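You operate a simulated robot arm through the tools that you are given. There is no shell and no other tool. Be economical: measure what you need, move in short steps, check, and stop when the job is done.

Carry out the task below with a simulated two-armed robot. There is one attempt and no reset: what you move stays moved.

JOB
Pick up the deep box with one hand, pass it to the other hand and put it on the side lane of the roller track.

The check looks at the end state, three seconds after you hand in, the way a careful person would. Anything else that was tipped, shoved, dropped, spilled or broken makes it a failure.

ROBOT AND FRAMES
Two 7-joint arms with two-finger grippers on one trunk, on a base that drives. Base frame: it is fixed to the floor where the robot stands at the start and does not move with it; the origin is under the middle of the robot, x ahead of it, y to its left, z up; the surface under the hand at the start is at about z = 700. Readings come in mm, rad, newtons and seconds.
The left shoulder is at the start at [60, 123, 945], the right one opposite. With the tool pointing down near the work surface each hand reaches from about 300 to 780 mm from the robot's upright axis, wherever it stands, measured 20 degrees to its own side. Places, roughly: side lane of the roller track [400, 4100, 700]. Payload 1.47 kg a hand.
Tool frame (each hand has its own): the origin (TCP) lies between the finger pads and is the grasp point; the fingertips stand 16 mm ahead of it; z points along the fingers, y is the line along which they close. The gripper opens to 87 mm. The gripper's body begins 55 mm behind the TCP.
Orientation is that of the tool frame in the base frame, as a unit quaternion [w, x, y, z]. With the fingers straight down and closing along the base's y, the tool's x points along the base's -x, its y along +y and its z along -z.

CONTROLS
- The arms move only by the tool play_rows. It takes "left_motion", "right_motion" or both (then of equal length, played together; a hand with none holds still); each is text: rows parted by semicolons, each of 7 numbers parted by spaces: the opening, from 0 (shut) to 1 (fully open), then the shift along the tool's x, y, z in units of 25 mm (1.0 is 25 mm), then the turn, a rotation vector about the tool's x, y, z in units of 4 degrees (1.0 is 4 degrees). In form: claw tx ty tz rx ry rz; .... A call has 1 to 10 rows; each row shifts and turns the commanded pose from where the row before left it, along the tool's axes as they then stand. A call with a number of a shift or a turn outside -1 to 1 is refused whole. Rows are played at 5 a second. More than 50 mm and 0.15 rad between two rows, or a gripper value outside its range, and nothing of the call is played. A pose out of reach is approached as far as the arm can. The call stops where the force on the tool passes 40 N (or 10 N more than at its start, if that is more) or the arm is blocked; 0.2 s more then pass. The fingers move at their own pace (about 153 mm/s each) and stop on an object; they squeeze with about 21 N. The grip force told is the motor's: it shows also when the fingers shut on nothing. Time passes only in rows, and 0.2 s behind the last, so rows that do not move let the fingers close. The reply holds the time, the measured pose of the TCP, the force on the tool along the base axes, the opening and the grip force, in the units named above and with some noise, with the torque about the TCP (base axes, N m) and any sound that the robot's microphone picked up.
- Cameras (640 x 400 px; columns grow to the right, rows downward): "scene" is now at [80.9, 34.2, 1498.9]; the picture's right is [0.45, -0.89, 0.00], its down [-0.67, -0.34, -0.66] and it looks along [0.59, 0.30, -0.75] (base axes); focal length 287 px, centre (320, 200). "left" rides on the left gripper at [73, -12, -90] in its tool frame; the picture's right is [0.16, 0.99, 0.00], its down [-0.72, 0.12, -0.68] and it looks along [-0.67, 0.11, 0.73] (tool axes); focal length 247 px, centre (320, 200). "right" rides on the right gripper at [73, 12, -90] in its tool frame; the picture's right is [-0.16, 0.99, 0.00], its down [-0.72, -0.12, -0.68] and it looks along [-0.67, -0.11, 0.73] (tool axes); focal length 247 px, centre (320, 200). There is no depth. A picture from a camera that has moved, and an enlarged one, comes with that camera's place and axes in the base frame and with its lens.
- camera(camera): a new picture of that camera. The clock stands still meanwhile.
- lift_body(by): slides the trunk up (or, below 0, down) by that many mm; the arms and the scene camera ride with it, the base frame stays. It gives what a move gives, with no picture.
- drive_base(legs): drives the robot by 1 to 6 legs, each [ahead, left, turn to the left] in mm, mm and rad, along the robot's own axes; the way and the turn of a leg run together, so that a leg with both is an arc; at most 1500 mm and 3.142 rad a leg. The arms and the cameras ride along, it lands a little off, and it stops where it bumps. It gives what a move gives.
- aim_head(pan, tilt): turns the head with the scene camera to pan (to the left, within 2.094 rad either way) and tilt (down, from -0.506 to 1.204), counted from straight ahead of the robot. It gives what a move gives.
- zoom(camera, box): a new picture of the part [left, top, right, bottom] of that camera's present view, enlarged. The clock stands still meanwhile.
- sign_off(): hands the job in; it is judged then, once.

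Go step by step. Nothing tells you exact positions but the pictures and the camera data: compare them with the known pose of the tool, close in by small moves and look again before you grip or let go. The budget is 120 turns and 92 pictures, counting those below and the enlarged ones. Unless the task says otherwise, let go and move clear before handing in, and close with one line.

The tools are called as name(argument=value, ...) on one line, values as JSON. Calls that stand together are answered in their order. play_rows: Moves the arms, as the interface text tells. Its arguments: {"type":"object","properties":{"left_motion":{"type":"string"},"right_motion":{"type":"string"}},"required":[]} The other tools are called the same way: lift_body (by) slides the trunk up or down; drive_base (legs) drives the base; aim_head (pan, tilt) turns the head that bears the scene camera; camera (camera) takes a picture; zoom (camera, box) takes an enlarged picture of a part of a camera's view; sign_off () hands the job in.

At the start:

```text
t: 0.0
left_tool_pos: [356.6, 372.5, 929.4]
left_tool_rot: [-0.001, 0.001, 1.0, 0.0]
left_force: [-0.8, -1.3, -0.2]
left_wrist_torque: [0.0, 0.01, 0.01]
left_opening: 87.0
left_grip_force: 0.1
right_tool_pos: [535.7, -0.0, 1029.5]
right_tool_rot: [0.0, 0.0, 1.0, -0.001]
right_force: [-0.2, -0.2, -0.4]
right_wrist_torque: [-0.04, -0.02, 0.02]
right_opening: 87.1
right_grip_force: 0.1
trunk travel left (down, up): [-100.0, 130.0]
robot x, y, heading: [0.7, 1.7, -0.0]
head pan, tilt: [0.466, 0.845]
```

scene: 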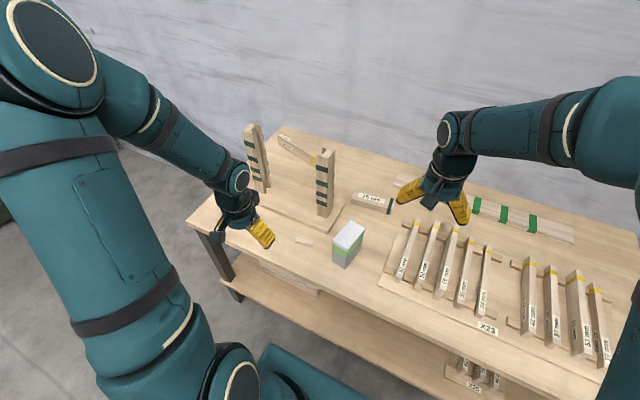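
right: 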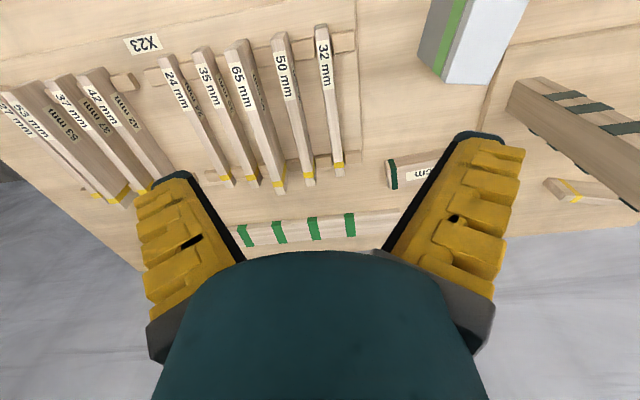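
left: 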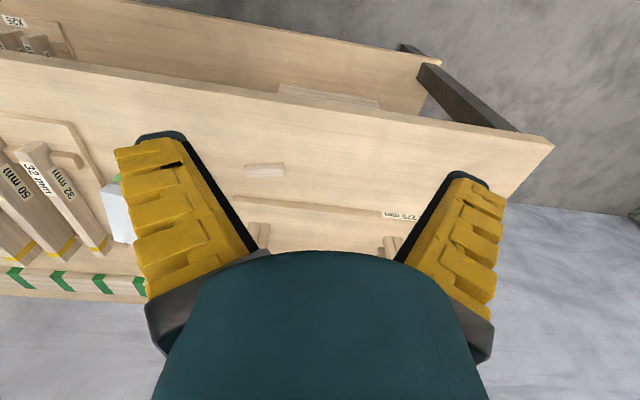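

The box appears to be the white/grey one with a green band, near [550, 180]. I'll enlarge it and look left towards the roller track.

zoom(camera="scene", box=[270, 180, 430, 280])

aim_head(pan=1.5, tilt=0.25)

camera(camera="scene")

```text
4.00 times, centred on (350, 230) of scene
camera zoom: at [80.9, 34.2, 1498.9], right [0.45, -0.89, 0.0], down [-0.67, -0.34, -0.66], along [0.59, 0.3, -0.75], focal length 1148 px, centre (200, 80)
```

zoom: 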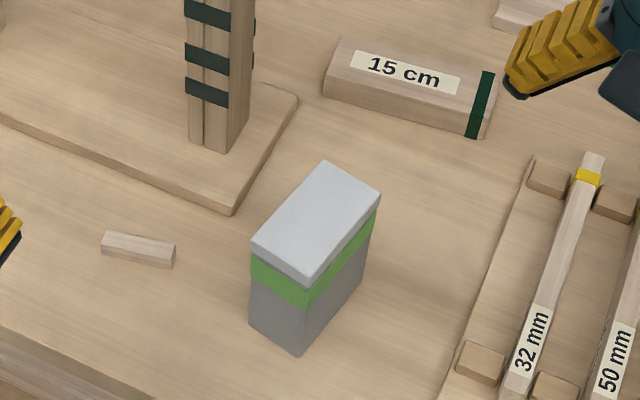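

```text
t: 1.3
left_tool_pos: [357.0, 372.7, 929.2]
left_tool_rot: [0.0, 0.0, 1.0, 0.0]
left_force: [-0.5, -0.3, -0.5]
left_wrist_torque: [0.0, 0.05, 0.0]
left_opening: 86.9
left_grip_force: 0.1
right_tool_pos: [537.7, 0.4, 1030.5]
right_tool_rot: [0.0, 0.0, 1.0, 0.0]
right_force: [-0.1, -0.3, -0.7]
right_wrist_torque: [0.0, 0.0, -0.01]
right_opening: 87.0
right_grip_force: 0.1
trunk travel left (down, up): [-100.0, 130.0]
robot x, y, heading: [-1.6, -2.5, -0.003]
head pan, tilt: [1.499, 0.25]
```

```text
87 pictures are left
camera scene: at [17.5, 92.2, 1551.6], right [1.0, -0.07, 0.0], down [-0.02, -0.25, -0.97], along [0.07, 0.97, -0.25], focal length 287 px, centre (320, 200)
```

scene: 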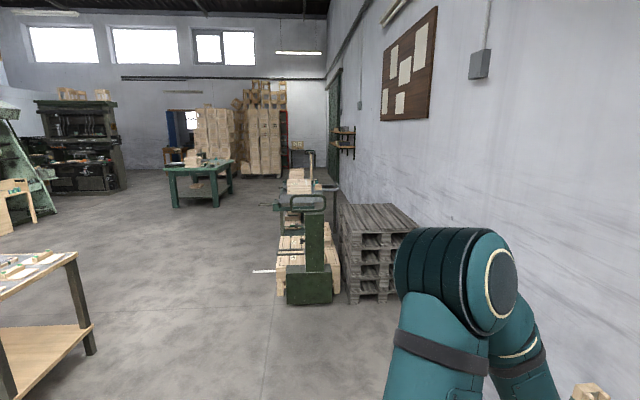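

The roller track seems to be the green bench near pixel (310,190). I'll enlarge it.

zoom(camera="scene", box=[240, 140, 400, 240])

zoom(camera="scene", box=[0, 160, 320, 360])

```text
4.00 times, centred on (320, 190) of scene
camera zoom: at [17.5, 92.2, 1551.6], right [1.0, -0.07, 0.0], down [-0.02, -0.25, -0.97], along [0.07, 0.97, -0.25], focal length 1148 px, centre (320, 240)
```

zoom: 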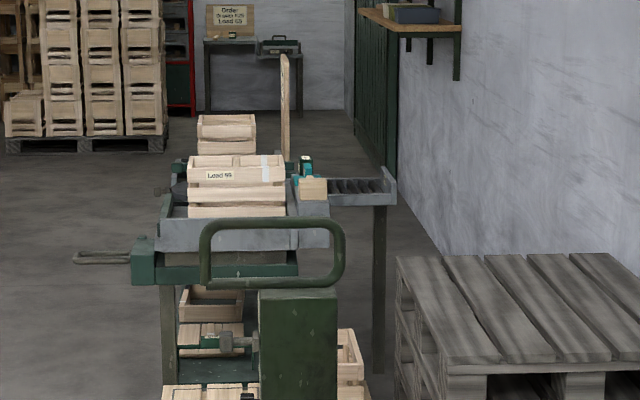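

```text
2.00 times, centred on (160, 260) of scene
camera zoom: at [17.5, 92.2, 1551.6], right [1.0, -0.07, 0.0], down [-0.02, -0.25, -0.97], along [0.07, 0.97, -0.25], focal length 574 px, centre (640, 80)
```

zoom: 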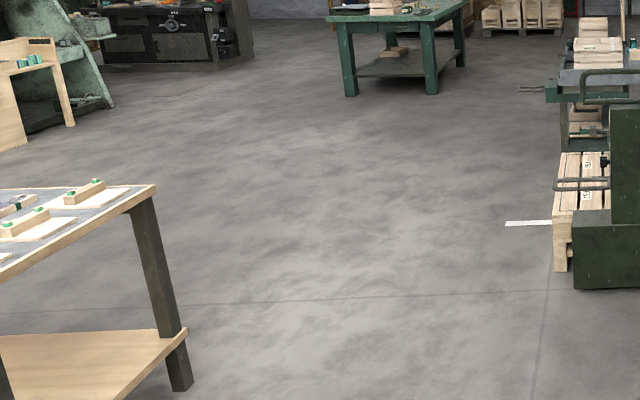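

The side lane branches off to the right behind the crates; I'll study that later. First, a closer look at the box.

aim_head(pan=0.32, tilt=0.95)

zoom(camera="scene", box=[270, 150, 370, 212])

camera(camera="scene")

```text
t: 2.7
left_tool_pos: [357.6, 372.5, 930.6]
left_tool_rot: [0.001, 0.001, 1.0, -0.001]
left_force: [1.0, 0.6, -0.9]
left_wrist_torque: [0.03, -0.03, 0.01]
left_opening: 87.0
left_grip_force: 0.0
right_tool_pos: [536.2, 0.0, 1030.3]
right_tool_rot: [0.001, 0.0, 1.0, 0.0]
right_force: [0.7, -0.2, 0.3]
right_wrist_torque: [-0.02, 0.06, -0.01]
right_opening: 86.8
right_grip_force: 0.1
trunk travel left (down, up): [-100.0, 130.0]
robot x, y, heading: [-0.3, 1.0, 0.005]
head pan, tilt: [0.319, 0.949]
```

```text
6.40 times, centred on (320, 181) of scene
camera zoom: at [79.8, 21.9, 1491.0], right [0.31, -0.95, 0.0], down [-0.77, -0.26, -0.58], along [0.55, 0.18, -0.81], focal length 1837 px, centre (320, 322)
```

zoom: 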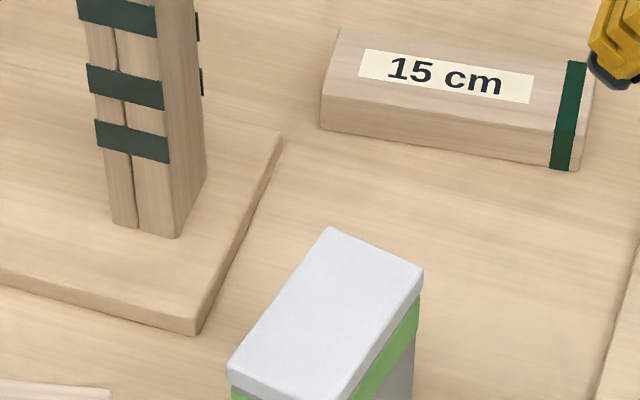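

```text
83 pictures are left
camera scene: at [79.8, 21.9, 1491.0], right [0.31, -0.95, 0.0], down [-0.77, -0.26, -0.58], along [0.55, 0.18, -0.81], focal length 287 px, centre (320, 200)
```

scene: 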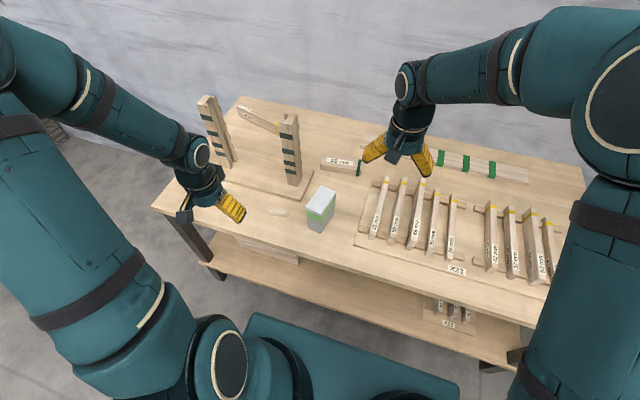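

zoom(camera="scene", box=[288, 178, 352, 242])

camera(camera="right")

```text
6.25 times, centred on (320, 210) of scene
camera zoom: at [79.8, 21.9, 1491.0], right [0.31, -0.95, 0.0], down [-0.77, -0.26, -0.58], along [0.55, 0.18, -0.81], focal length 1794 px, centre (320, 138)
```

zoom: 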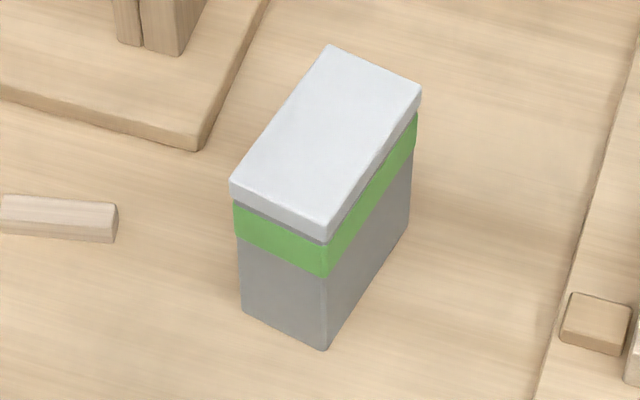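

```text
81 pictures are left
camera right: at [462.3, 12.2, 1119.4], right [0.16, 0.99, 0.0], down [0.72, -0.12, 0.68], along [0.67, -0.11, -0.73], focal length 247 px, centre (320, 200)
```

right: 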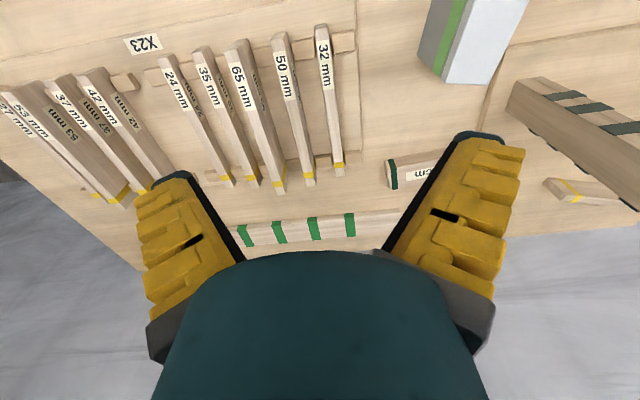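

The box is about 47 × 82 mm, 117 mm tall, with a slightly overhanging white lid, centred near [540, 172] and yawed about -12°. I'll grip the body below the lid with a tilted left hand, so I back off a little for room, then position the hand.

drive_base(legs=[[-120, 0, 0]])

play_rows(left_motion="1 -0.5 -0.7 0 0 0 0;1 -0.9 -0.9 0.3 0 0 1;1 -0.9 -0.9 0.3 0 0 1;1 -0.9 -0.9 0.3 0 0 1;1 -0.9 -0.5 0.4 0 0 0;1 -0.9 -0.5 0.4 0 0 0;1 -0.9 -0.5 0.4 0 0 0")

```text
t: 3.9
left_tool_pos: [237.7, 372.1, 930.2]
left_tool_rot: [0.001, 0.0, 1.0, 0.0]
left_force: [-0.4, 0.3, 0.4]
left_wrist_torque: [0.01, -0.05, 0.02]
left_opening: 87.2
left_grip_force: 0.1
right_tool_pos: [415.5, 0.6, 1031.0]
right_tool_rot: [0.001, 0.0, 1.0, 0.0]
right_force: [0.0, -0.1, 0.0]
right_wrist_torque: [-0.02, -0.04, -0.01]
right_opening: 87.0
right_grip_force: 0.1
trunk travel left (down, up): [-100.0, 130.0]
robot x, y, heading: [-121.9, 2.0, -0.002]
head pan, tilt: [0.319, 0.949]
```

```text
t: 5.5
left_tool_pos: [371.0, 231.3, 876.8]
left_tool_rot: [0.0, 0.105, 0.994, 0.0]
left_force: [0.3, 0.6, -0.2]
left_wrist_torque: [0.02, 0.0, 0.0]
left_opening: 86.8
left_grip_force: 0.0
right_tool_pos: [418.2, -0.1, 1029.2]
right_tool_rot: [-0.001, 0.001, 1.0, 0.0]
right_force: [-0.3, -0.1, 0.3]
right_wrist_torque: [0.04, -0.02, -0.03]
right_opening: 87.0
right_grip_force: 0.2
trunk travel left (down, up): [-100.0, 130.0]
robot x, y, heading: [-116.7, -2.5, -0.0]
head pan, tilt: [0.319, 0.949]
```

The yaw is right. Now I tilt the hand 40° from horizontal.

play_rows(left_motion="1 0 0 0 0 -1 0;1 0 0 0 0 -1 0;1 0 0 0 0 -1 0;1 0 0 0 0 -1 0;1 0 0 0 0 -1 0;1 0 0 0 0 -1 0;1 0 0 0 0 -1 0;1 0 0 0 0 -1 0;1 0 0 0 0 -1 0;1 0 0 0 0 -1 0")

play_rows(left_motion="1 0 0 0 0 -1 0;1 0 0 0 0 -1 0;1 0 0 0 0 -0.5 0;1 0 0 0 0 0 0")

camera(camera="left")

camera(camera="scene")

```text
t: 7.7
left_tool_pos: [370.5, 231.9, 877.7]
left_tool_rot: [0.342, 0.098, 0.934, -0.036]
left_force: [0.8, 0.1, -0.7]
left_wrist_torque: [-0.01, 0.03, 0.02]
left_opening: 86.7
left_grip_force: 0.0
right_tool_pos: [416.6, -0.0, 1030.0]
right_tool_rot: [0.001, 0.0, 1.0, 0.0]
right_force: [-0.1, 0.3, 0.2]
right_wrist_torque: [-0.02, 0.05, -0.01]
right_opening: 86.9
right_grip_force: 0.1
trunk travel left (down, up): [-100.0, 130.0]
robot x, y, heading: [-120.2, -1.9, -0.001]
head pan, tilt: [0.319, 0.949]
```

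```text
t: 8.7
left_tool_pos: [371.0, 232.6, 876.7]
left_tool_rot: [0.42, 0.095, 0.901, -0.045]
left_force: [0.1, -0.2, 0.0]
left_wrist_torque: [-0.03, 0.0, 0.01]
left_opening: 87.0
left_grip_force: 0.1
right_tool_pos: [417.2, 0.4, 1030.8]
right_tool_rot: [0.0, 0.0, 1.0, 0.0]
right_force: [-0.3, 0.3, -0.1]
right_wrist_torque: [0.02, -0.03, -0.01]
right_opening: 87.0
right_grip_force: 0.0
trunk travel left (down, up): [-100.0, 130.0]
robot x, y, heading: [-121.0, -0.5, -0.002]
head pan, tilt: [0.319, 0.949]
```

```text
80 pictures are left
camera left: at [257.4, 244.5, 879.7], right [0.11, 0.99, -0.12], down [-0.03, 0.12, 0.99], along [0.99, -0.1, 0.04], focal length 247 px, centre (320, 200)
```

left: 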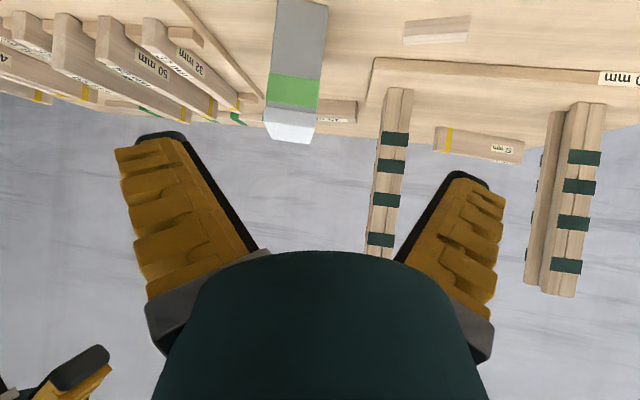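

```text
79 pictures are left
camera scene: at [-39.1, 21.7, 1491.0], right [0.31, -0.95, 0.0], down [-0.77, -0.26, -0.58], along [0.55, 0.18, -0.81], focal length 287 px, centre (320, 200)
```

scene: 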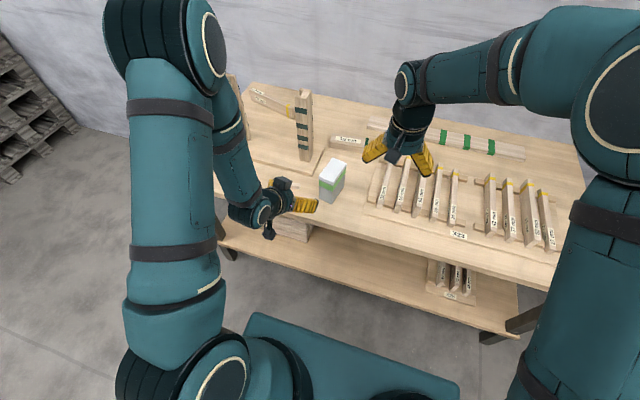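

The view from the hand confirms the box end face near [498, 183]. I line up sideways and go half way in.

play_rows(left_motion="1 -0.04 -0.22 0.95 0 0 0;1 -0.04 -0.22 0.95 0 0 0;1 -0.04 -0.22 0.95 0 0 0;1 -0.04 -0.21 0.95 0 0 0")

camera(camera="left")

zoom(camera="scene", box=[250, 130, 410, 230])

```text
t: 9.7
left_tool_pos: [441.5, 194.9, 817.5]
left_tool_rot: [0.42, 0.094, 0.901, -0.044]
left_force: [0.0, 0.2, -0.7]
left_wrist_torque: [-0.02, 0.0, 0.02]
left_opening: 87.0
left_grip_force: 0.1
right_tool_pos: [416.9, -0.5, 1029.9]
right_tool_rot: [-0.001, 0.0, 1.0, 0.0]
right_force: [0.1, -0.3, -0.1]
right_wrist_torque: [0.01, 0.02, -0.01]
right_opening: 86.8
right_grip_force: 0.0
trunk travel left (down, up): [-100.0, 130.0]
robot x, y, heading: [-118.7, -0.6, -0.003]
head pan, tilt: [0.319, 0.949]
```

```text
78 pictures are left
camera left: at [328.3, 207.2, 820.6], right [0.1, 0.99, -0.12], down [-0.03, 0.13, 0.99], along [0.99, -0.1, 0.04], focal length 247 px, centre (320, 200)
```

left: 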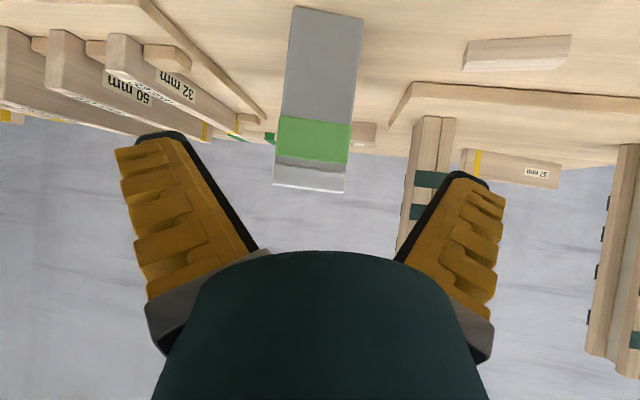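

```text
4.00 times, centred on (330, 180) of scene
camera zoom: at [-38.6, 21.9, 1491.0], right [0.31, -0.95, 0.0], down [-0.77, -0.26, -0.58], along [0.55, 0.18, -0.81], focal length 1148 px, centre (280, 280)
```

zoom: 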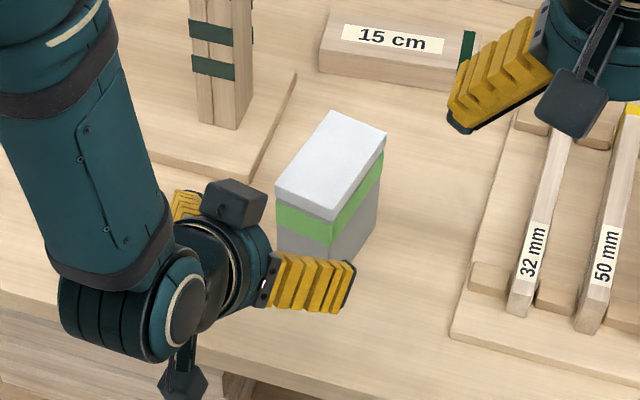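

Box well centred between the fingers. I advance the remaining ~100 mm with open fingers.

play_rows(left_motion="1 0 -0.03 1 0 0 0;1 0 -0.03 1 0 0 0;1 0 -0.03 1 0 0 0;1 0 -0.03 0.8 0 0 0;1 0 0 0.28 0 0 0")

camera(camera="left")

zoom(camera="scene", box=[270, 130, 398, 210])

```text
t: 10.9
left_tool_pos: [517.5, 177.3, 753.6]
left_tool_rot: [0.42, 0.095, 0.901, -0.044]
left_force: [-0.1, -0.2, 0.2]
left_wrist_torque: [0.01, 0.03, 0.02]
left_opening: 87.1
left_grip_force: 0.0
right_tool_pos: [417.2, 1.1, 1029.6]
right_tool_rot: [0.0, 0.0, 1.0, 0.0]
right_force: [-0.4, -0.6, -0.3]
right_wrist_torque: [-0.03, -0.02, 0.05]
right_opening: 87.1
right_grip_force: 0.0
trunk travel left (down, up): [-100.0, 130.0]
robot x, y, heading: [-118.7, -3.9, -0.001]
head pan, tilt: [0.319, 0.949]
```

```text
76 pictures are left
camera left: at [403.6, 189.0, 755.3], right [0.11, 0.99, -0.12], down [-0.03, 0.12, 0.99], along [0.99, -0.1, 0.04], focal length 247 px, centre (320, 200)
```

left: 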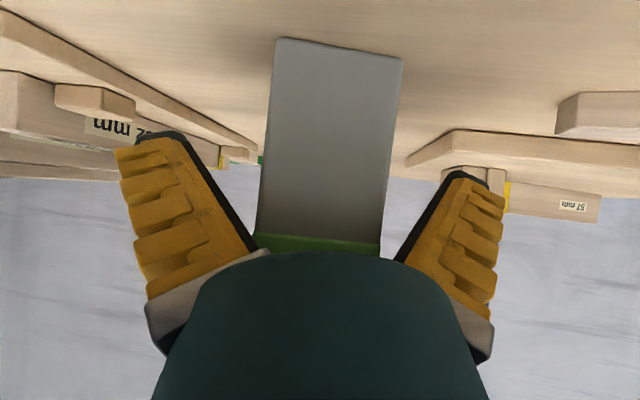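

```text
5.00 times, centred on (334, 170) of scene
camera zoom: at [-39.0, 21.9, 1491.0], right [0.31, -0.95, 0.0], down [-0.77, -0.26, -0.58], along [0.55, 0.18, -0.81], focal length 1435 px, centre (250, 350)
```

zoom: 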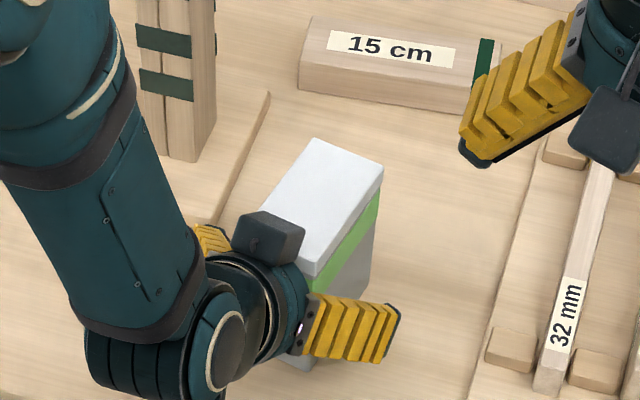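

Contact-free and centred. I close the fingers.

play_rows(left_motion="1 0 0.08 0 0 0 0;0.6 0 0 0 0 0 0;0.5 0 0 0 0 0 0;0.3 0 0 0 0 0 0;0 0 0 0 0 0 0;0 0 0 0 0 0 0;0 0 0 0 0 0 0")

zoom(camera="scene", box=[270, 130, 398, 210])

```text
t: 12.5
left_tool_pos: [517.8, 178.5, 753.4]
left_tool_rot: [0.421, 0.095, 0.901, -0.045]
left_force: [0.6, -1.0, 1.2]
left_wrist_torque: [-0.16, -0.16, 0.03]
left_opening: 52.3
left_grip_force: 21.1
right_tool_pos: [417.3, 0.0, 1029.8]
right_tool_rot: [0.0, 0.001, 1.0, 0.0]
right_force: [-0.3, 0.8, -0.2]
right_wrist_torque: [-0.03, 0.0, 0.01]
right_opening: 86.8
right_grip_force: 0.0
trunk travel left (down, up): [-100.0, 130.0]
robot x, y, heading: [-121.5, -1.9, -0.0]
head pan, tilt: [0.319, 0.949]
```

```text
5.00 times, centred on (334, 170) of scene
camera zoom: at [-39.2, 21.8, 1491.0], right [0.31, -0.95, 0.0], down [-0.77, -0.26, -0.58], along [0.55, 0.18, -0.81], focal length 1435 px, centre (250, 350)
```

zoom: 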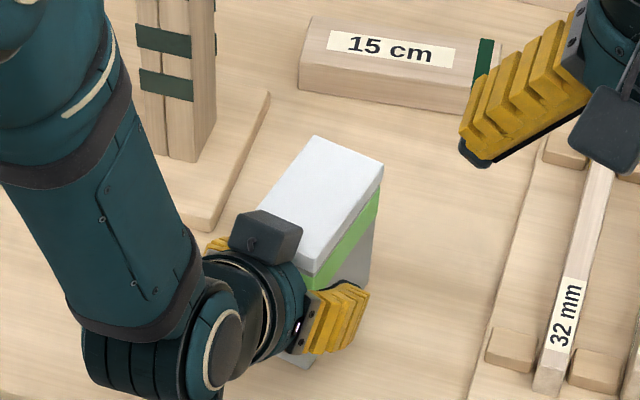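

Gripped at 52 mm with 21 N. I lift slightly and check that box and lid come together.

play_rows(left_motion="0 -0.3 0 -0.25 0 0 0;0 -0.765 0 -0.642 0 0 0;0 -0.765 0 -0.642 0 0 0;0 0 0 0 0 0 0")

camera(camera="left")

zoom(camera="scene", box=[270, 130, 398, 210])

```text
t: 13.5
left_tool_pos: [518.0, 177.9, 813.3]
left_tool_rot: [0.421, 0.094, 0.901, -0.044]
left_force: [0.1, 0.2, -3.2]
left_wrist_torque: [0.0, 0.08, 0.01]
left_opening: 52.2
left_grip_force: 20.6
right_tool_pos: [418.0, -0.1, 1029.0]
right_tool_rot: [0.001, 0.0, 1.0, 0.0]
right_force: [0.0, 0.3, 0.7]
right_wrist_torque: [-0.03, -0.01, 0.0]
right_opening: 87.2
right_grip_force: 0.0
trunk travel left (down, up): [-100.0, 130.0]
robot x, y, heading: [-120.7, -3.7, 0.001]
head pan, tilt: [0.319, 0.949]
```

```text
73 pictures are left
camera left: at [404.1, 189.8, 815.8], right [0.11, 0.99, -0.12], down [-0.03, 0.13, 0.99], along [0.99, -0.1, 0.04], focal length 247 px, centre (320, 200)
```

left: 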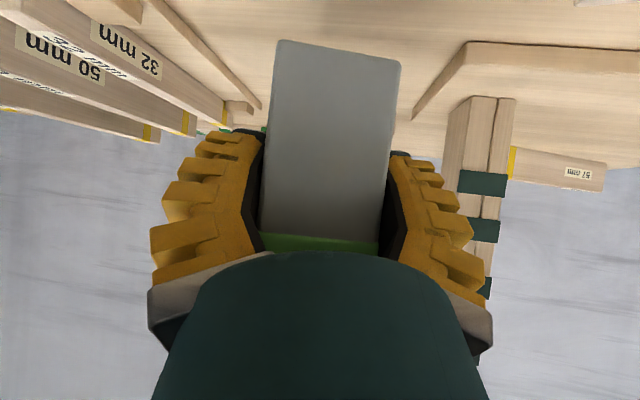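

```text
5.00 times, centred on (334, 170) of scene
camera zoom: at [-38.5, 22.0, 1490.9], right [0.31, -0.95, 0.0], down [-0.77, -0.26, -0.58], along [0.55, 0.18, -0.81], focal length 1435 px, centre (250, 350)
```

zoom: 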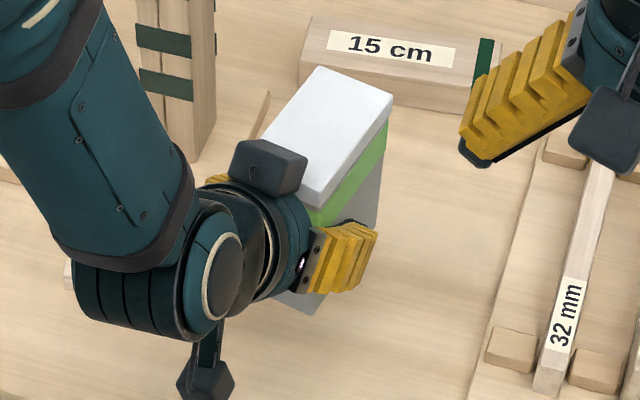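

The box came up whole, about 0.33 kg. I lift it higher, then back away from the bench.

play_rows(left_motion="0 -0.765 0 -0.642 0 0 0;0 -0.765 0 -0.642 0 0 0;0 -0.765 0 -0.642 0 0 0;0 -0.765 0 -0.642 0 0 0;0 -0.765 0 -0.642 0 0 0;0 0 0 0 0 0 0")

drive_base(legs=[[-450, 0, 0]])

aim_head(pan=1.3, tilt=0.25)

camera(camera="scene")

```text
t: 14.9
left_tool_pos: [517.3, 178.1, 938.1]
left_tool_rot: [0.42, 0.094, 0.902, -0.044]
left_force: [1.0, -0.5, -2.6]
left_wrist_torque: [0.01, 0.04, 0.01]
left_opening: 51.7
left_grip_force: 21.1
right_tool_pos: [417.7, 1.1, 1030.7]
right_tool_rot: [0.0, 0.0, 1.0, 0.0]
right_force: [0.5, 0.5, 0.4]
right_wrist_torque: [-0.01, 0.02, 0.02]
right_opening: 87.0
right_grip_force: 0.1
trunk travel left (down, up): [-100.0, 130.0]
robot x, y, heading: [-115.9, -4.5, -0.001]
head pan, tilt: [0.319, 0.949]
```

```text
t: 17.6
left_tool_pos: [69.4, 174.8, 938.7]
left_tool_rot: [0.42, 0.097, 0.901, -0.045]
left_force: [-0.9, -0.4, -2.1]
left_wrist_torque: [0.02, 0.08, -0.01]
left_opening: 51.3
left_grip_force: 21.2
right_tool_pos: [-31.5, -1.6, 1028.8]
right_tool_rot: [0.0, 0.004, 1.0, 0.001]
right_force: [-0.7, -0.7, 0.4]
right_wrist_torque: [-0.01, -0.02, 0.0]
right_opening: 86.9
right_grip_force: 0.0
trunk travel left (down, up): [-100.0, 130.0]
robot x, y, heading: [-569.3, -2.6, -0.005]
head pan, tilt: [0.319, 0.949]
```

```text
t: 18.9
left_tool_pos: [69.6, 175.2, 939.3]
left_tool_rot: [0.42, 0.098, 0.901, -0.046]
left_force: [-0.4, 0.0, -2.7]
left_wrist_torque: [0.05, 0.12, -0.01]
left_opening: 51.3
left_grip_force: 20.7
right_tool_pos: [-30.7, -1.1, 1030.8]
right_tool_rot: [-0.001, 0.003, 1.0, -0.001]
right_force: [0.4, 0.5, 0.5]
right_wrist_torque: [0.0, -0.03, 0.02]
right_opening: 87.1
right_grip_force: 0.1
trunk travel left (down, up): [-100.0, 130.0]
robot x, y, heading: [-564.8, 2.2, -0.009]
head pan, tilt: [1.3, 0.25]
```

```text
71 pictures are left
camera scene: at [-530.6, 90.2, 1551.6], right [0.96, -0.27, 0.0], down [-0.07, -0.24, -0.97], along [0.27, 0.93, -0.25], focal length 287 px, centre (320, 200)
```

scene: 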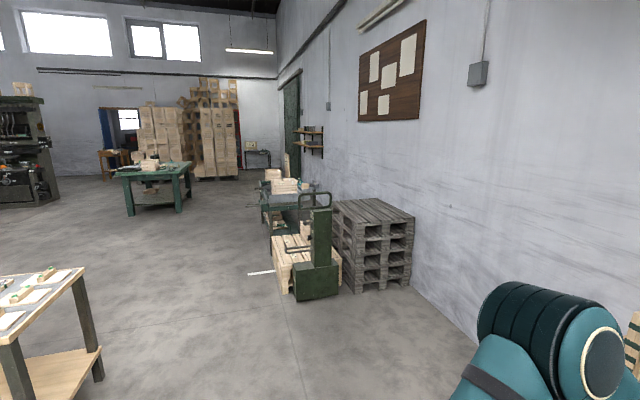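

Box is held steadily. The way north at x ≈ -650 is free, so I drive sideways to view the track.

drive_base(legs=[[-100, 1300, 0], [0, 1300, 0]])

aim_head(pan=0.85, tilt=0.45)

camera(camera="scene")

```text
t: 37.5
left_tool_pos: [-22.0, 2333.7, 938.4]
left_tool_rot: [0.417, 0.113, 0.9, -0.057]
left_force: [-0.9, 0.0, -2.7]
left_wrist_torque: [0.03, 0.05, -0.03]
left_opening: 51.2
left_grip_force: 21.0
right_tool_pos: [-122.6, 2170.4, 1029.0]
right_tool_rot: [0.0, 0.011, 1.0, 0.001]
right_force: [0.0, 0.2, -0.7]
right_wrist_torque: [0.04, -0.04, -0.06]
right_opening: 87.0
right_grip_force: 0.1
trunk travel left (down, up): [-100.0, 130.0]
robot x, y, heading: [-657.4, 2183.8, -0.019]
head pan, tilt: [1.3, 0.25]
stopped in leg 2: the force on the tool passed its limit at 55 N (the readings are from after the stop); the commanded pose is now the measured one
```

```text
t: 38.4
left_tool_pos: [-22.2, 2332.8, 938.0]
left_tool_rot: [0.417, 0.113, 0.9, -0.057]
left_force: [-2.4, -1.1, -4.2]
left_wrist_torque: [-0.02, -0.05, 0.21]
left_opening: 51.3
left_grip_force: 21.1
right_tool_pos: [-123.0, 2172.3, 1029.5]
right_tool_rot: [0.0, 0.011, 1.0, 0.0]
right_force: [0.6, -0.4, 0.1]
right_wrist_torque: [0.01, 0.01, 0.0]
right_opening: 86.8
right_grip_force: 0.1
trunk travel left (down, up): [-100.0, 130.0]
robot x, y, heading: [-657.4, 2179.4, -0.025]
head pan, tilt: [0.85, 0.45]
```

```text
70 pictures are left
camera scene: at [-586.3, 2248.9, 1533.0], right [0.74, -0.67, 0.0], down [-0.29, -0.32, -0.9], along [0.61, 0.66, -0.43], focal length 287 px, centre (320, 200)
```

scene: 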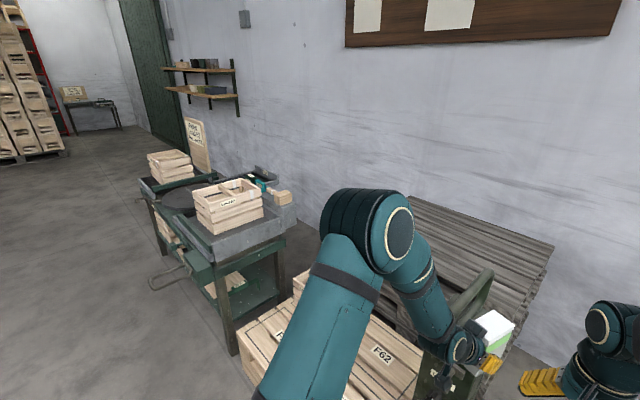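

The outstretched left hand bumped the pallet truck's mast: I had not accounted for the arm's reach. I look closely before moving away.

zoom(camera="scene", box=[340, 240, 600, 400])

camera(camera="left")

```text
2.46 times, centred on (470, 320) of scene
camera zoom: at [-586.3, 2248.9, 1533.0], right [0.74, -0.67, 0.0], down [-0.29, -0.32, -0.9], along [0.61, 0.66, -0.43], focal length 706 px, centre (-49, -95)
```

zoom: 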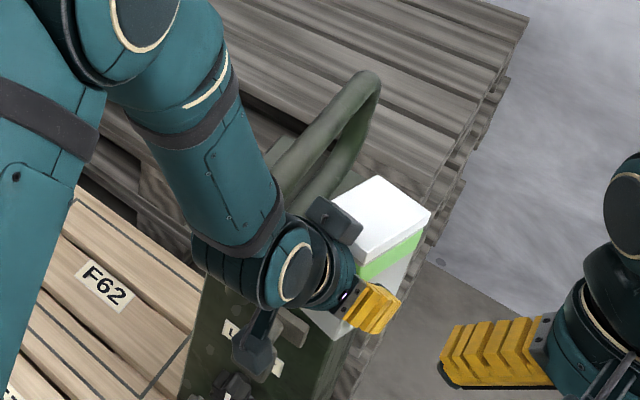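

```text
68 pictures are left
camera left: at [-135.5, 2351.0, 941.1], right [0.15, 0.98, -0.13], down [-0.02, 0.13, 0.99], along [0.99, -0.14, 0.04], focal length 247 px, centre (320, 200)
```

left: 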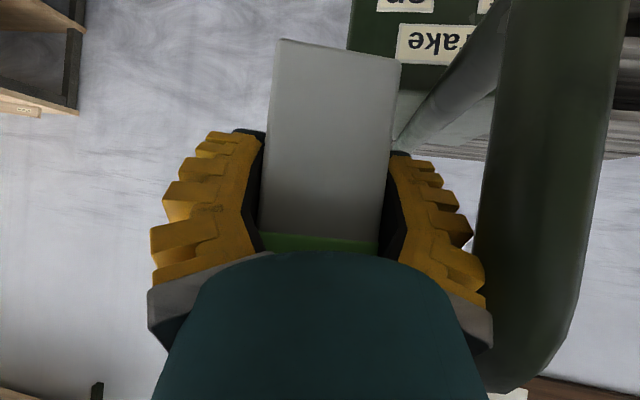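

The wrist touched the truck's sturdy handle from the side; truck and box are intact. I back straight away to the right, then retreat in -x before going further.

drive_base(legs=[[0, -250, 0], [-500, 0, 0]])

aim_head(pan=0.6, tilt=0.4)

camera(camera="scene")

```text
t: 43.6
left_tool_pos: [-513.7, 2105.2, 937.2]
left_tool_rot: [0.417, 0.111, 0.9, -0.057]
left_force: [0.1, -0.3, -3.5]
left_wrist_torque: [0.02, 0.09, 0.0]
left_opening: 51.2
left_grip_force: 20.9
right_tool_pos: [-612.8, 1941.1, 1029.5]
right_tool_rot: [-0.001, 0.009, 1.0, 0.0]
right_force: [0.3, 1.0, 0.6]
right_wrist_torque: [-0.01, 0.02, -0.03]
right_opening: 87.1
right_grip_force: 0.0
trunk travel left (down, up): [-100.0, 130.0]
robot x, y, heading: [-1152.3, 1951.8, -0.016]
head pan, tilt: [0.85, 0.45]
stopped in leg 2: the robot was blocked; the commanded pose is now the measured one
```

```text
t: 44.4
left_tool_pos: [-515.6, 2105.3, 937.5]
left_tool_rot: [0.417, 0.112, 0.9, -0.058]
left_force: [0.5, 0.8, -2.7]
left_wrist_torque: [0.01, 0.1, -0.04]
left_opening: 51.1
left_grip_force: 20.9
right_tool_pos: [-614.1, 1942.2, 1029.6]
right_tool_rot: [0.0, 0.009, 1.0, 0.0]
right_force: [-0.5, -0.3, 0.3]
right_wrist_torque: [-0.01, -0.03, 0.01]
right_opening: 87.0
right_grip_force: 0.0
trunk travel left (down, up): [-100.0, 130.0]
robot x, y, heading: [-1151.4, 1953.8, -0.013]
head pan, tilt: [0.6, 0.4]
```

```text
67 pictures are left
camera scene: at [-1062.2, 2001.0, 1537.6], right [0.55, -0.83, 0.0], down [-0.33, -0.21, -0.92], along [0.77, 0.51, -0.39], focal length 287 px, centre (320, 200)
```

scene: 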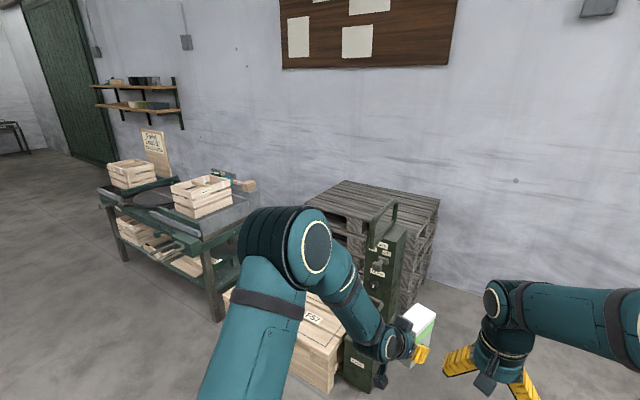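

The base touched the bench behind; truck upright and undisturbed. I move off the bench and check it.

drive_base(legs=[[100, 0, 0], [0, 800, 0]])

aim_head(pan=2.05, tilt=0.6)

camera(camera="scene")

aim_head(pan=0.45, tilt=0.45)

camera(camera="scene")

```text
t: 52.6
left_tool_pos: [-402.0, 2909.8, 937.5]
left_tool_rot: [0.418, 0.111, 0.9, -0.057]
left_force: [0.6, -0.6, -2.7]
left_wrist_torque: [-0.01, 0.08, 0.0]
left_opening: 51.1
left_grip_force: 20.9
right_tool_pos: [-502.2, 2747.5, 1029.3]
right_tool_rot: [0.0, 0.007, 1.0, 0.0]
right_force: [0.0, -0.2, -1.0]
right_wrist_torque: [-0.03, 0.01, -0.01]
right_opening: 87.1
right_grip_force: 0.0
trunk travel left (down, up): [-100.0, 130.0]
robot x, y, heading: [-1038.0, 2756.6, -0.014]
head pan, tilt: [0.6, 0.4]
```

```text
t: 54.2
left_tool_pos: [-402.0, 2911.1, 938.0]
left_tool_rot: [0.418, 0.111, 0.9, -0.057]
left_force: [0.4, -0.2, -2.8]
left_wrist_torque: [0.02, 0.02, -0.01]
left_opening: 51.0
left_grip_force: 21.2
right_tool_pos: [-502.4, 2747.5, 1031.0]
right_tool_rot: [0.0, 0.008, 1.0, 0.0]
right_force: [-0.2, 0.1, -0.1]
right_wrist_torque: [-0.01, 0.02, 0.01]
right_opening: 87.1
right_grip_force: 0.1
trunk travel left (down, up): [-100.0, 130.0]
robot x, y, heading: [-1035.5, 2756.4, -0.015]
head pan, tilt: [2.051, 0.6]
```

```text
66 pictures are left
camera scene: at [-1066.5, 2833.8, 1519.4], right [0.89, 0.45, 0.0], down [0.25, -0.51, -0.83], along [-0.37, 0.74, -0.56], focal length 287 px, centre (320, 200)
```

scene: 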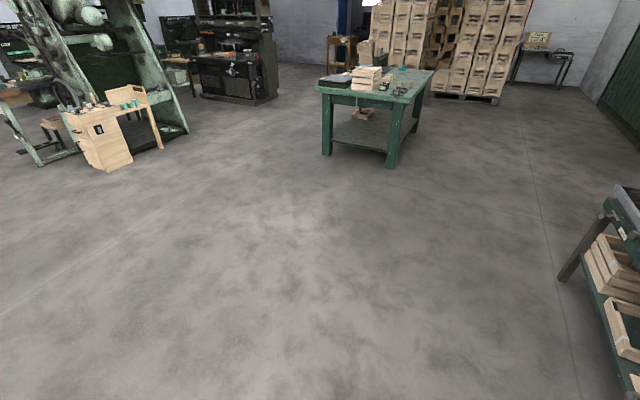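

```text
t: 55.9
left_tool_pos: [-402.1, 2911.1, 938.4]
left_tool_rot: [0.417, 0.111, 0.9, -0.057]
left_force: [-0.1, 0.1, -3.2]
left_wrist_torque: [0.02, 0.07, 0.04]
left_opening: 51.0
left_grip_force: 20.8
right_tool_pos: [-501.7, 2748.6, 1030.2]
right_tool_rot: [0.0, 0.008, 1.0, 0.0]
right_force: [0.5, 0.2, 0.7]
right_wrist_torque: [0.02, 0.0, -0.01]
right_opening: 86.8
right_grip_force: 0.0
trunk travel left (down, up): [-100.0, 130.0]
robot x, y, heading: [-1039.4, 2750.2, -0.014]
head pan, tilt: [0.45, 0.45]
```

```text
65 pictures are left
camera scene: at [-943.6, 2793.5, 1532.9], right [0.42, -0.91, 0.0], down [-0.39, -0.18, -0.9], along [0.82, 0.38, -0.44], focal length 287 px, centre (320, 200)
```

scene: 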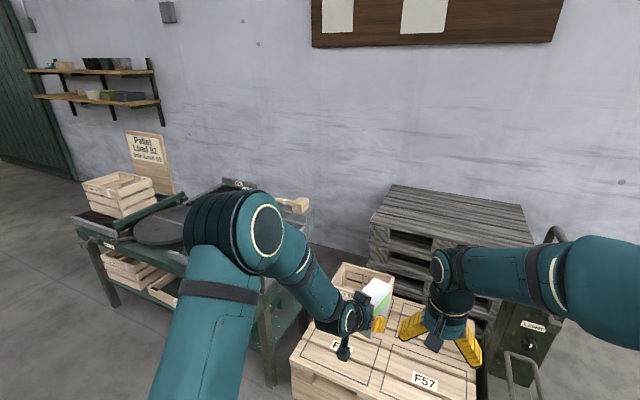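

The way north is clear. I retreat to x ≈ -1250 and drive to beside the track to view its top.

drive_base(legs=[[-250, 0, 0], [0, 1300, 0]])

lift_body(by=130)

aim_head(pan=0.0, tilt=0.45)

camera(camera="scene")

```text
t: 69.0
left_tool_pos: [-642.5, 4227.9, 938.2]
left_tool_rot: [0.418, 0.106, 0.901, -0.055]
left_force: [0.1, 0.0, -3.4]
left_wrist_torque: [0.0, 0.07, -0.02]
left_opening: 51.0
left_grip_force: 21.1
right_tool_pos: [-739.1, 4066.5, 1030.4]
right_tool_rot: [0.0, 0.003, 1.0, 0.0]
right_force: [-0.6, -0.5, 0.4]
right_wrist_torque: [-0.02, 0.01, -0.04]
right_opening: 86.8
right_grip_force: 0.1
trunk travel left (down, up): [-100.0, 130.0]
robot x, y, heading: [-1275.7, 4067.0, -0.01]
head pan, tilt: [0.45, 0.45]
```

```text
t: 70.6
left_tool_pos: [-641.2, 4230.1, 1068.0]
left_tool_rot: [0.416, 0.106, 0.901, -0.055]
left_force: [-0.8, -0.5, -3.2]
left_wrist_torque: [0.04, 0.07, -0.02]
left_opening: 50.8
left_grip_force: 20.7
right_tool_pos: [-739.5, 4064.8, 1159.8]
right_tool_rot: [0.0, 0.004, 1.0, 0.0]
right_force: [-0.1, 0.1, -0.7]
right_wrist_torque: [-0.01, 0.0, 0.03]
right_opening: 86.8
right_grip_force: 0.1
trunk travel left (down, up): [-230.0, 0.0]
robot x, y, heading: [-1275.9, 4066.8, -0.004]
head pan, tilt: [0.45, 0.45]
```

```text
t: 71.5
left_tool_pos: [-641.9, 4229.2, 1068.4]
left_tool_rot: [0.418, 0.106, 0.901, -0.055]
left_force: [0.2, 0.4, -2.9]
left_wrist_torque: [0.0, 0.07, -0.03]
left_opening: 50.9
left_grip_force: 21.0
right_tool_pos: [-739.9, 4065.3, 1160.2]
right_tool_rot: [0.0, 0.003, 1.0, 0.0]
right_force: [0.1, 0.2, -0.4]
right_wrist_torque: [-0.02, -0.02, -0.02]
right_opening: 87.2
right_grip_force: 0.1
trunk travel left (down, up): [-230.0, 0.0]
robot x, y, heading: [-1279.6, 4069.5, -0.008]
head pan, tilt: [0.0, 0.45]
```

```text
64 pictures are left
camera scene: at [-1172.9, 4066.7, 1662.9], right [-0.01, -1.0, 0.0], down [-0.44, 0.0, -0.9], along [0.9, 0.0, -0.44], focal length 287 px, centre (320, 200)
```

scene: 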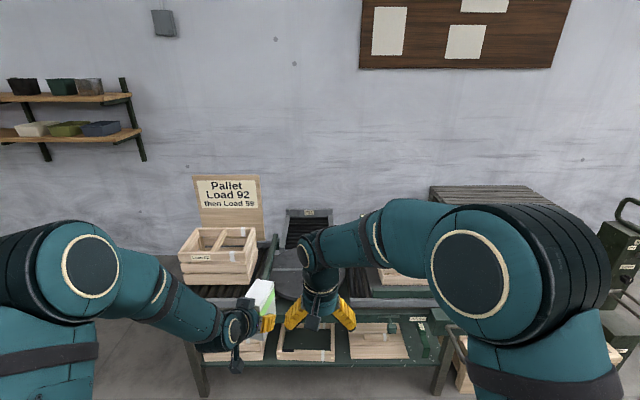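

The side lane is the short roller branch behind the main lane, at pixel (305,230). I enlarge it and check the held box.

zoom(camera="scene", box=[160, 170, 440, 345])

camera(camera="left")

```text
2.29 times, centred on (300, 258) of scene
camera zoom: at [-1172.9, 4066.7, 1662.9], right [-0.01, -1.0, 0.0], down [-0.44, 0.0, -0.9], along [0.9, 0.0, -0.44], focal length 656 px, centre (366, 69)
```

zoom: 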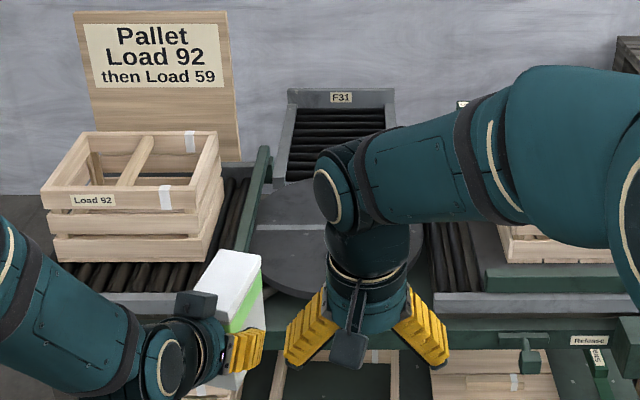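

```text
62 pictures are left
camera left: at [-755.0, 4244.3, 1071.0], right [0.13, 0.98, -0.13], down [-0.02, 0.13, 0.99], along [0.99, -0.13, 0.04], focal length 247 px, centre (320, 200)
```

left: 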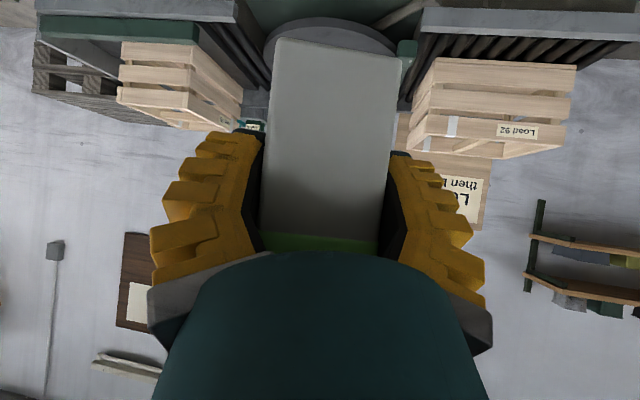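

The lane lies roughly x 160–530, y 3990–4250, with rollers crossing it. I'll do the handover here in free space: the left hand turns to point right while the right hand moves out.

play_rows(left_motion="0 0 0 0 0.765 0 0.643;0 0 0 0 0.765 0 0.643;0 0 0 0 0.765 0 0.643;0 0 0 0 0.765 0 0.643;0 0 0 0 0.765 0 0.643;0 0 0 0 0.765 0 0.643;0 0 0 0 0.765 0 0.643;0 0 0 0 0.765 0 0.643;0 0 0 0 0.765 0 0.643;0 0 0 0 0.765 0 0.643", right_motion="1 0.2 -1 0.1 0 0 0;1 0.2 -1 0.1 0 0 0;1 0.2 -1 0.1 0 0 0;1 0.2 -1 0.1 0 0 0;1 0.2 -1 0.1 0 0 0;1 0.2 -1 0.1 0 0 0;1 0.2 -1 0.1 0 0 0;1 0.2 -1 0.1 0 0 0;1 0.2 -1 0.1 0 0 0;1 0.2 -1 0.1 0 0 0")

play_rows(left_motion="0 0 0 0 0.765 0 0.643;0 0 0 0 0.765 0 0.643;0 0 0 0 0.765 0 0.643;0 0 0 0 0.765 0 0.643;0 0 0 0 0.765 0 0.643;0 0 0 0 0.765 0 0.643;0 0 0 0 0.765 0 0.643;0 0 0 0 0.765 0 0.643;0 0 0 0 0.765 0 0.643;0 0 0 0 0 0 0", right_motion="1 0 0 0 0 0 -1;1 0 0 0 0 0 -1;1 0 0 0 0 0 -1;1 0 0 0 0 0 -1;1 0 0 0 0 0 -1;1 0 0 0 0 0 -1;1 0 0 0 0 0 -1;1 0 0 0 0 0 -1;1 0 0 0 0 0 -1;1 0 0 0 0 0 -1")

play_rows(right_motion="1 0 0 0 0 0 -1;1 0 0 0 0 0 -1;1 0 0 0 0 0 -1;1 0 0 0 0 0 -1;1 0 0 0 0 0 -1;1 0 0 0 0 0 -1;1 0 0 0 0 0 -1;1 0 0 0 0 0 -1;1 0 0 0 0 0 -1;1 0 0 0 0 0 -1")

play_rows(right_motion="1 0 0 0 0 0 -1;1 0 0 0 0 0 -1;1 0 0 0 0 -1 -0.5;1 0 0 0 0 -1 0;1 0 0 0 0 -1 0;1 0 0 0 0 -1 0;1 0 0 0 0 -1 0;1 0 0 0 0 -1 0;1 0 0 0 0 -1 0;1 0 0 0 0 -1 0")

```text
t: 73.7
left_tool_pos: [-641.2, 4228.9, 1068.5]
left_tool_rot: [0.376, 0.408, 0.809, -0.195]
left_force: [0.6, 0.0, -2.5]
left_wrist_torque: [0.07, 0.08, 0.0]
left_opening: 50.7
left_grip_force: 21.2
right_tool_pos: [-791.3, 3815.4, 1134.0]
right_tool_rot: [0.0, 0.003, 1.0, 0.0]
right_force: [0.2, 0.5, 0.1]
right_wrist_torque: [-0.04, -0.01, 0.04]
right_opening: 86.9
right_grip_force: 0.1
trunk travel left (down, up): [-230.0, 0.0]
robot x, y, heading: [-1277.3, 4069.1, -0.003]
head pan, tilt: [0.0, 0.45]
```

```text
t: 75.9
left_tool_pos: [-642.2, 4229.6, 1068.8]
left_tool_rot: [0.301, 0.637, 0.642, -0.302]
left_force: [-0.5, 0.1, -3.1]
left_wrist_torque: [0.05, 0.01, 0.03]
left_opening: 51.0
left_grip_force: 21.0
right_tool_pos: [-790.4, 3815.2, 1133.7]
right_tool_rot: [0.001, -0.339, 0.941, 0.0]
right_force: [0.2, 0.4, -0.1]
right_wrist_torque: [0.03, 0.0, 0.0]
right_opening: 87.1
right_grip_force: 0.1
trunk travel left (down, up): [-230.0, 0.0]
robot x, y, heading: [-1276.7, 4069.4, -0.007]
head pan, tilt: [0.0, 0.45]
```

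```text
t: 78.1
left_tool_pos: [-641.6, 4227.6, 1067.8]
left_tool_rot: [0.301, 0.636, 0.643, -0.302]
left_force: [0.5, 0.0, -2.1]
left_wrist_torque: [0.06, 0.0, 0.02]
left_opening: 51.0
left_grip_force: 20.8
right_tool_pos: [-790.3, 3815.0, 1133.9]
right_tool_rot: [0.001, -0.64, 0.768, -0.001]
right_force: [0.2, -0.7, -0.8]
right_wrist_torque: [0.01, 0.01, -0.03]
right_opening: 86.8
right_grip_force: 0.1
trunk travel left (down, up): [-230.0, 0.0]
robot x, y, heading: [-1273.5, 4069.3, -0.004]
head pan, tilt: [0.0, 0.45]
```

```text
t: 80.3
left_tool_pos: [-641.3, 4227.2, 1067.5]
left_tool_rot: [0.3, 0.637, 0.643, -0.301]
left_force: [-0.4, 0.0, -2.3]
left_wrist_torque: [0.1, -0.01, -0.01]
left_opening: 51.1
left_grip_force: 20.5
right_tool_pos: [-790.4, 3814.5, 1134.5]
right_tool_rot: [0.196, -0.678, 0.681, 0.195]
right_force: [0.3, 0.4, 0.1]
right_wrist_torque: [0.0, 0.02, 0.0]
right_opening: 86.9
right_grip_force: 0.0
trunk travel left (down, up): [-230.0, 0.0]
robot x, y, heading: [-1279.1, 4068.3, -0.006]
head pan, tilt: [0.0, 0.45]
```

Orientations came out right. Now I bring the box to the centre and finish the right hand's tilt.

play_rows(left_motion="0 -0.437 -0.8 0.527 0 0 0;0 -0.437 -0.8 0.527 0 0 0;0 -0.437 -0.8 0.527 0 0 0;0 -0.437 -0.8 0.527 0 0 0;0 -0.437 -0.8 0.527 0 0 0;0 -0.437 -0.8 0.527 0 0 0;0 -0.437 -0.8 0.527 0 0 0;0 -0.437 -0.8 0.527 0 0 0;0 0 0 0 0 0 0", right_motion="1 0 0 0 0 -1 0;1 0 0 0 0 -1 0;1 0 0 0 0 0 0;1 0 0 0 0 0 0;1 0 0 0 0 0 0;1 0 0 0 0 0 0;1 0 0 0 0 0 0;1 0 0 0 0 0 0;1 0 0 0 0 0 0")

camera(camera="right")

aim_head(pan=0.0, tilt=0.8)

camera(camera="scene")

```text
t: 82.3
left_tool_pos: [-799.9, 4091.6, 1068.7]
left_tool_rot: [0.299, 0.638, 0.642, -0.303]
left_force: [0.5, 0.7, -3.0]
left_wrist_torque: [0.05, 0.03, -0.03]
left_opening: 51.1
left_grip_force: 21.3
right_tool_pos: [-791.3, 3815.5, 1134.8]
right_tool_rot: [0.243, -0.663, 0.666, 0.241]
right_force: [0.6, -0.5, 0.2]
right_wrist_torque: [-0.03, 0.02, 0.03]
right_opening: 87.0
right_grip_force: 0.1
trunk travel left (down, up): [-230.0, 0.0]
robot x, y, heading: [-1275.1, 4069.3, -0.003]
head pan, tilt: [0.0, 0.45]
```

```text
61 pictures are left
camera right: at [-803.9, 3702.8, 1156.1], right [-0.99, 0.13, 0.1], down [0.12, 0.12, 0.99], along [0.11, 0.98, -0.13], focal length 247 px, centre (320, 200)
```

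right: 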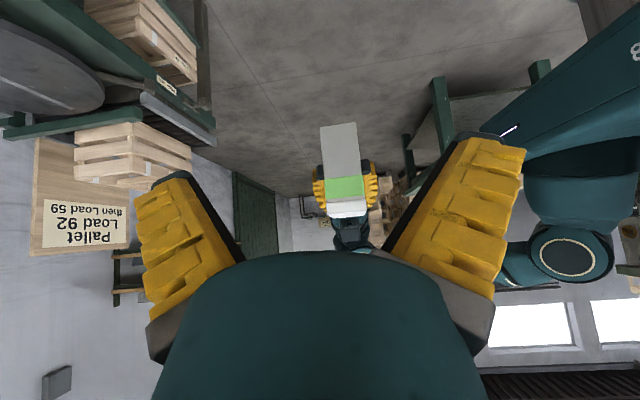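

```text
t: 83.1
left_tool_pos: [-798.9, 4090.0, 1069.1]
left_tool_rot: [0.301, 0.637, 0.642, -0.302]
left_force: [-0.5, 1.4, -3.0]
left_wrist_torque: [0.08, 0.02, 0.02]
left_opening: 51.1
left_grip_force: 20.9
right_tool_pos: [-791.2, 3816.0, 1133.9]
right_tool_rot: [0.243, -0.662, 0.666, 0.241]
right_force: [1.2, -0.8, 0.7]
right_wrist_torque: [0.03, 0.01, 0.02]
right_opening: 86.7
right_grip_force: 0.0
trunk travel left (down, up): [-230.0, 0.0]
robot x, y, heading: [-1277.7, 4073.3, -0.008]
head pan, tilt: [0.0, 0.799]
```

```text
60 pictures are left
camera scene: at [-1184.2, 4066.6, 1632.6], right [-0.01, -1.0, 0.0], down [-0.72, 0.0, -0.7], along [0.7, 0.0, -0.72], focal length 287 px, centre (320, 200)
```

scene: 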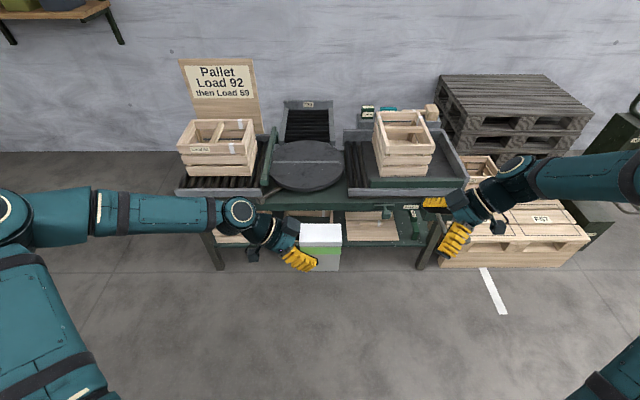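

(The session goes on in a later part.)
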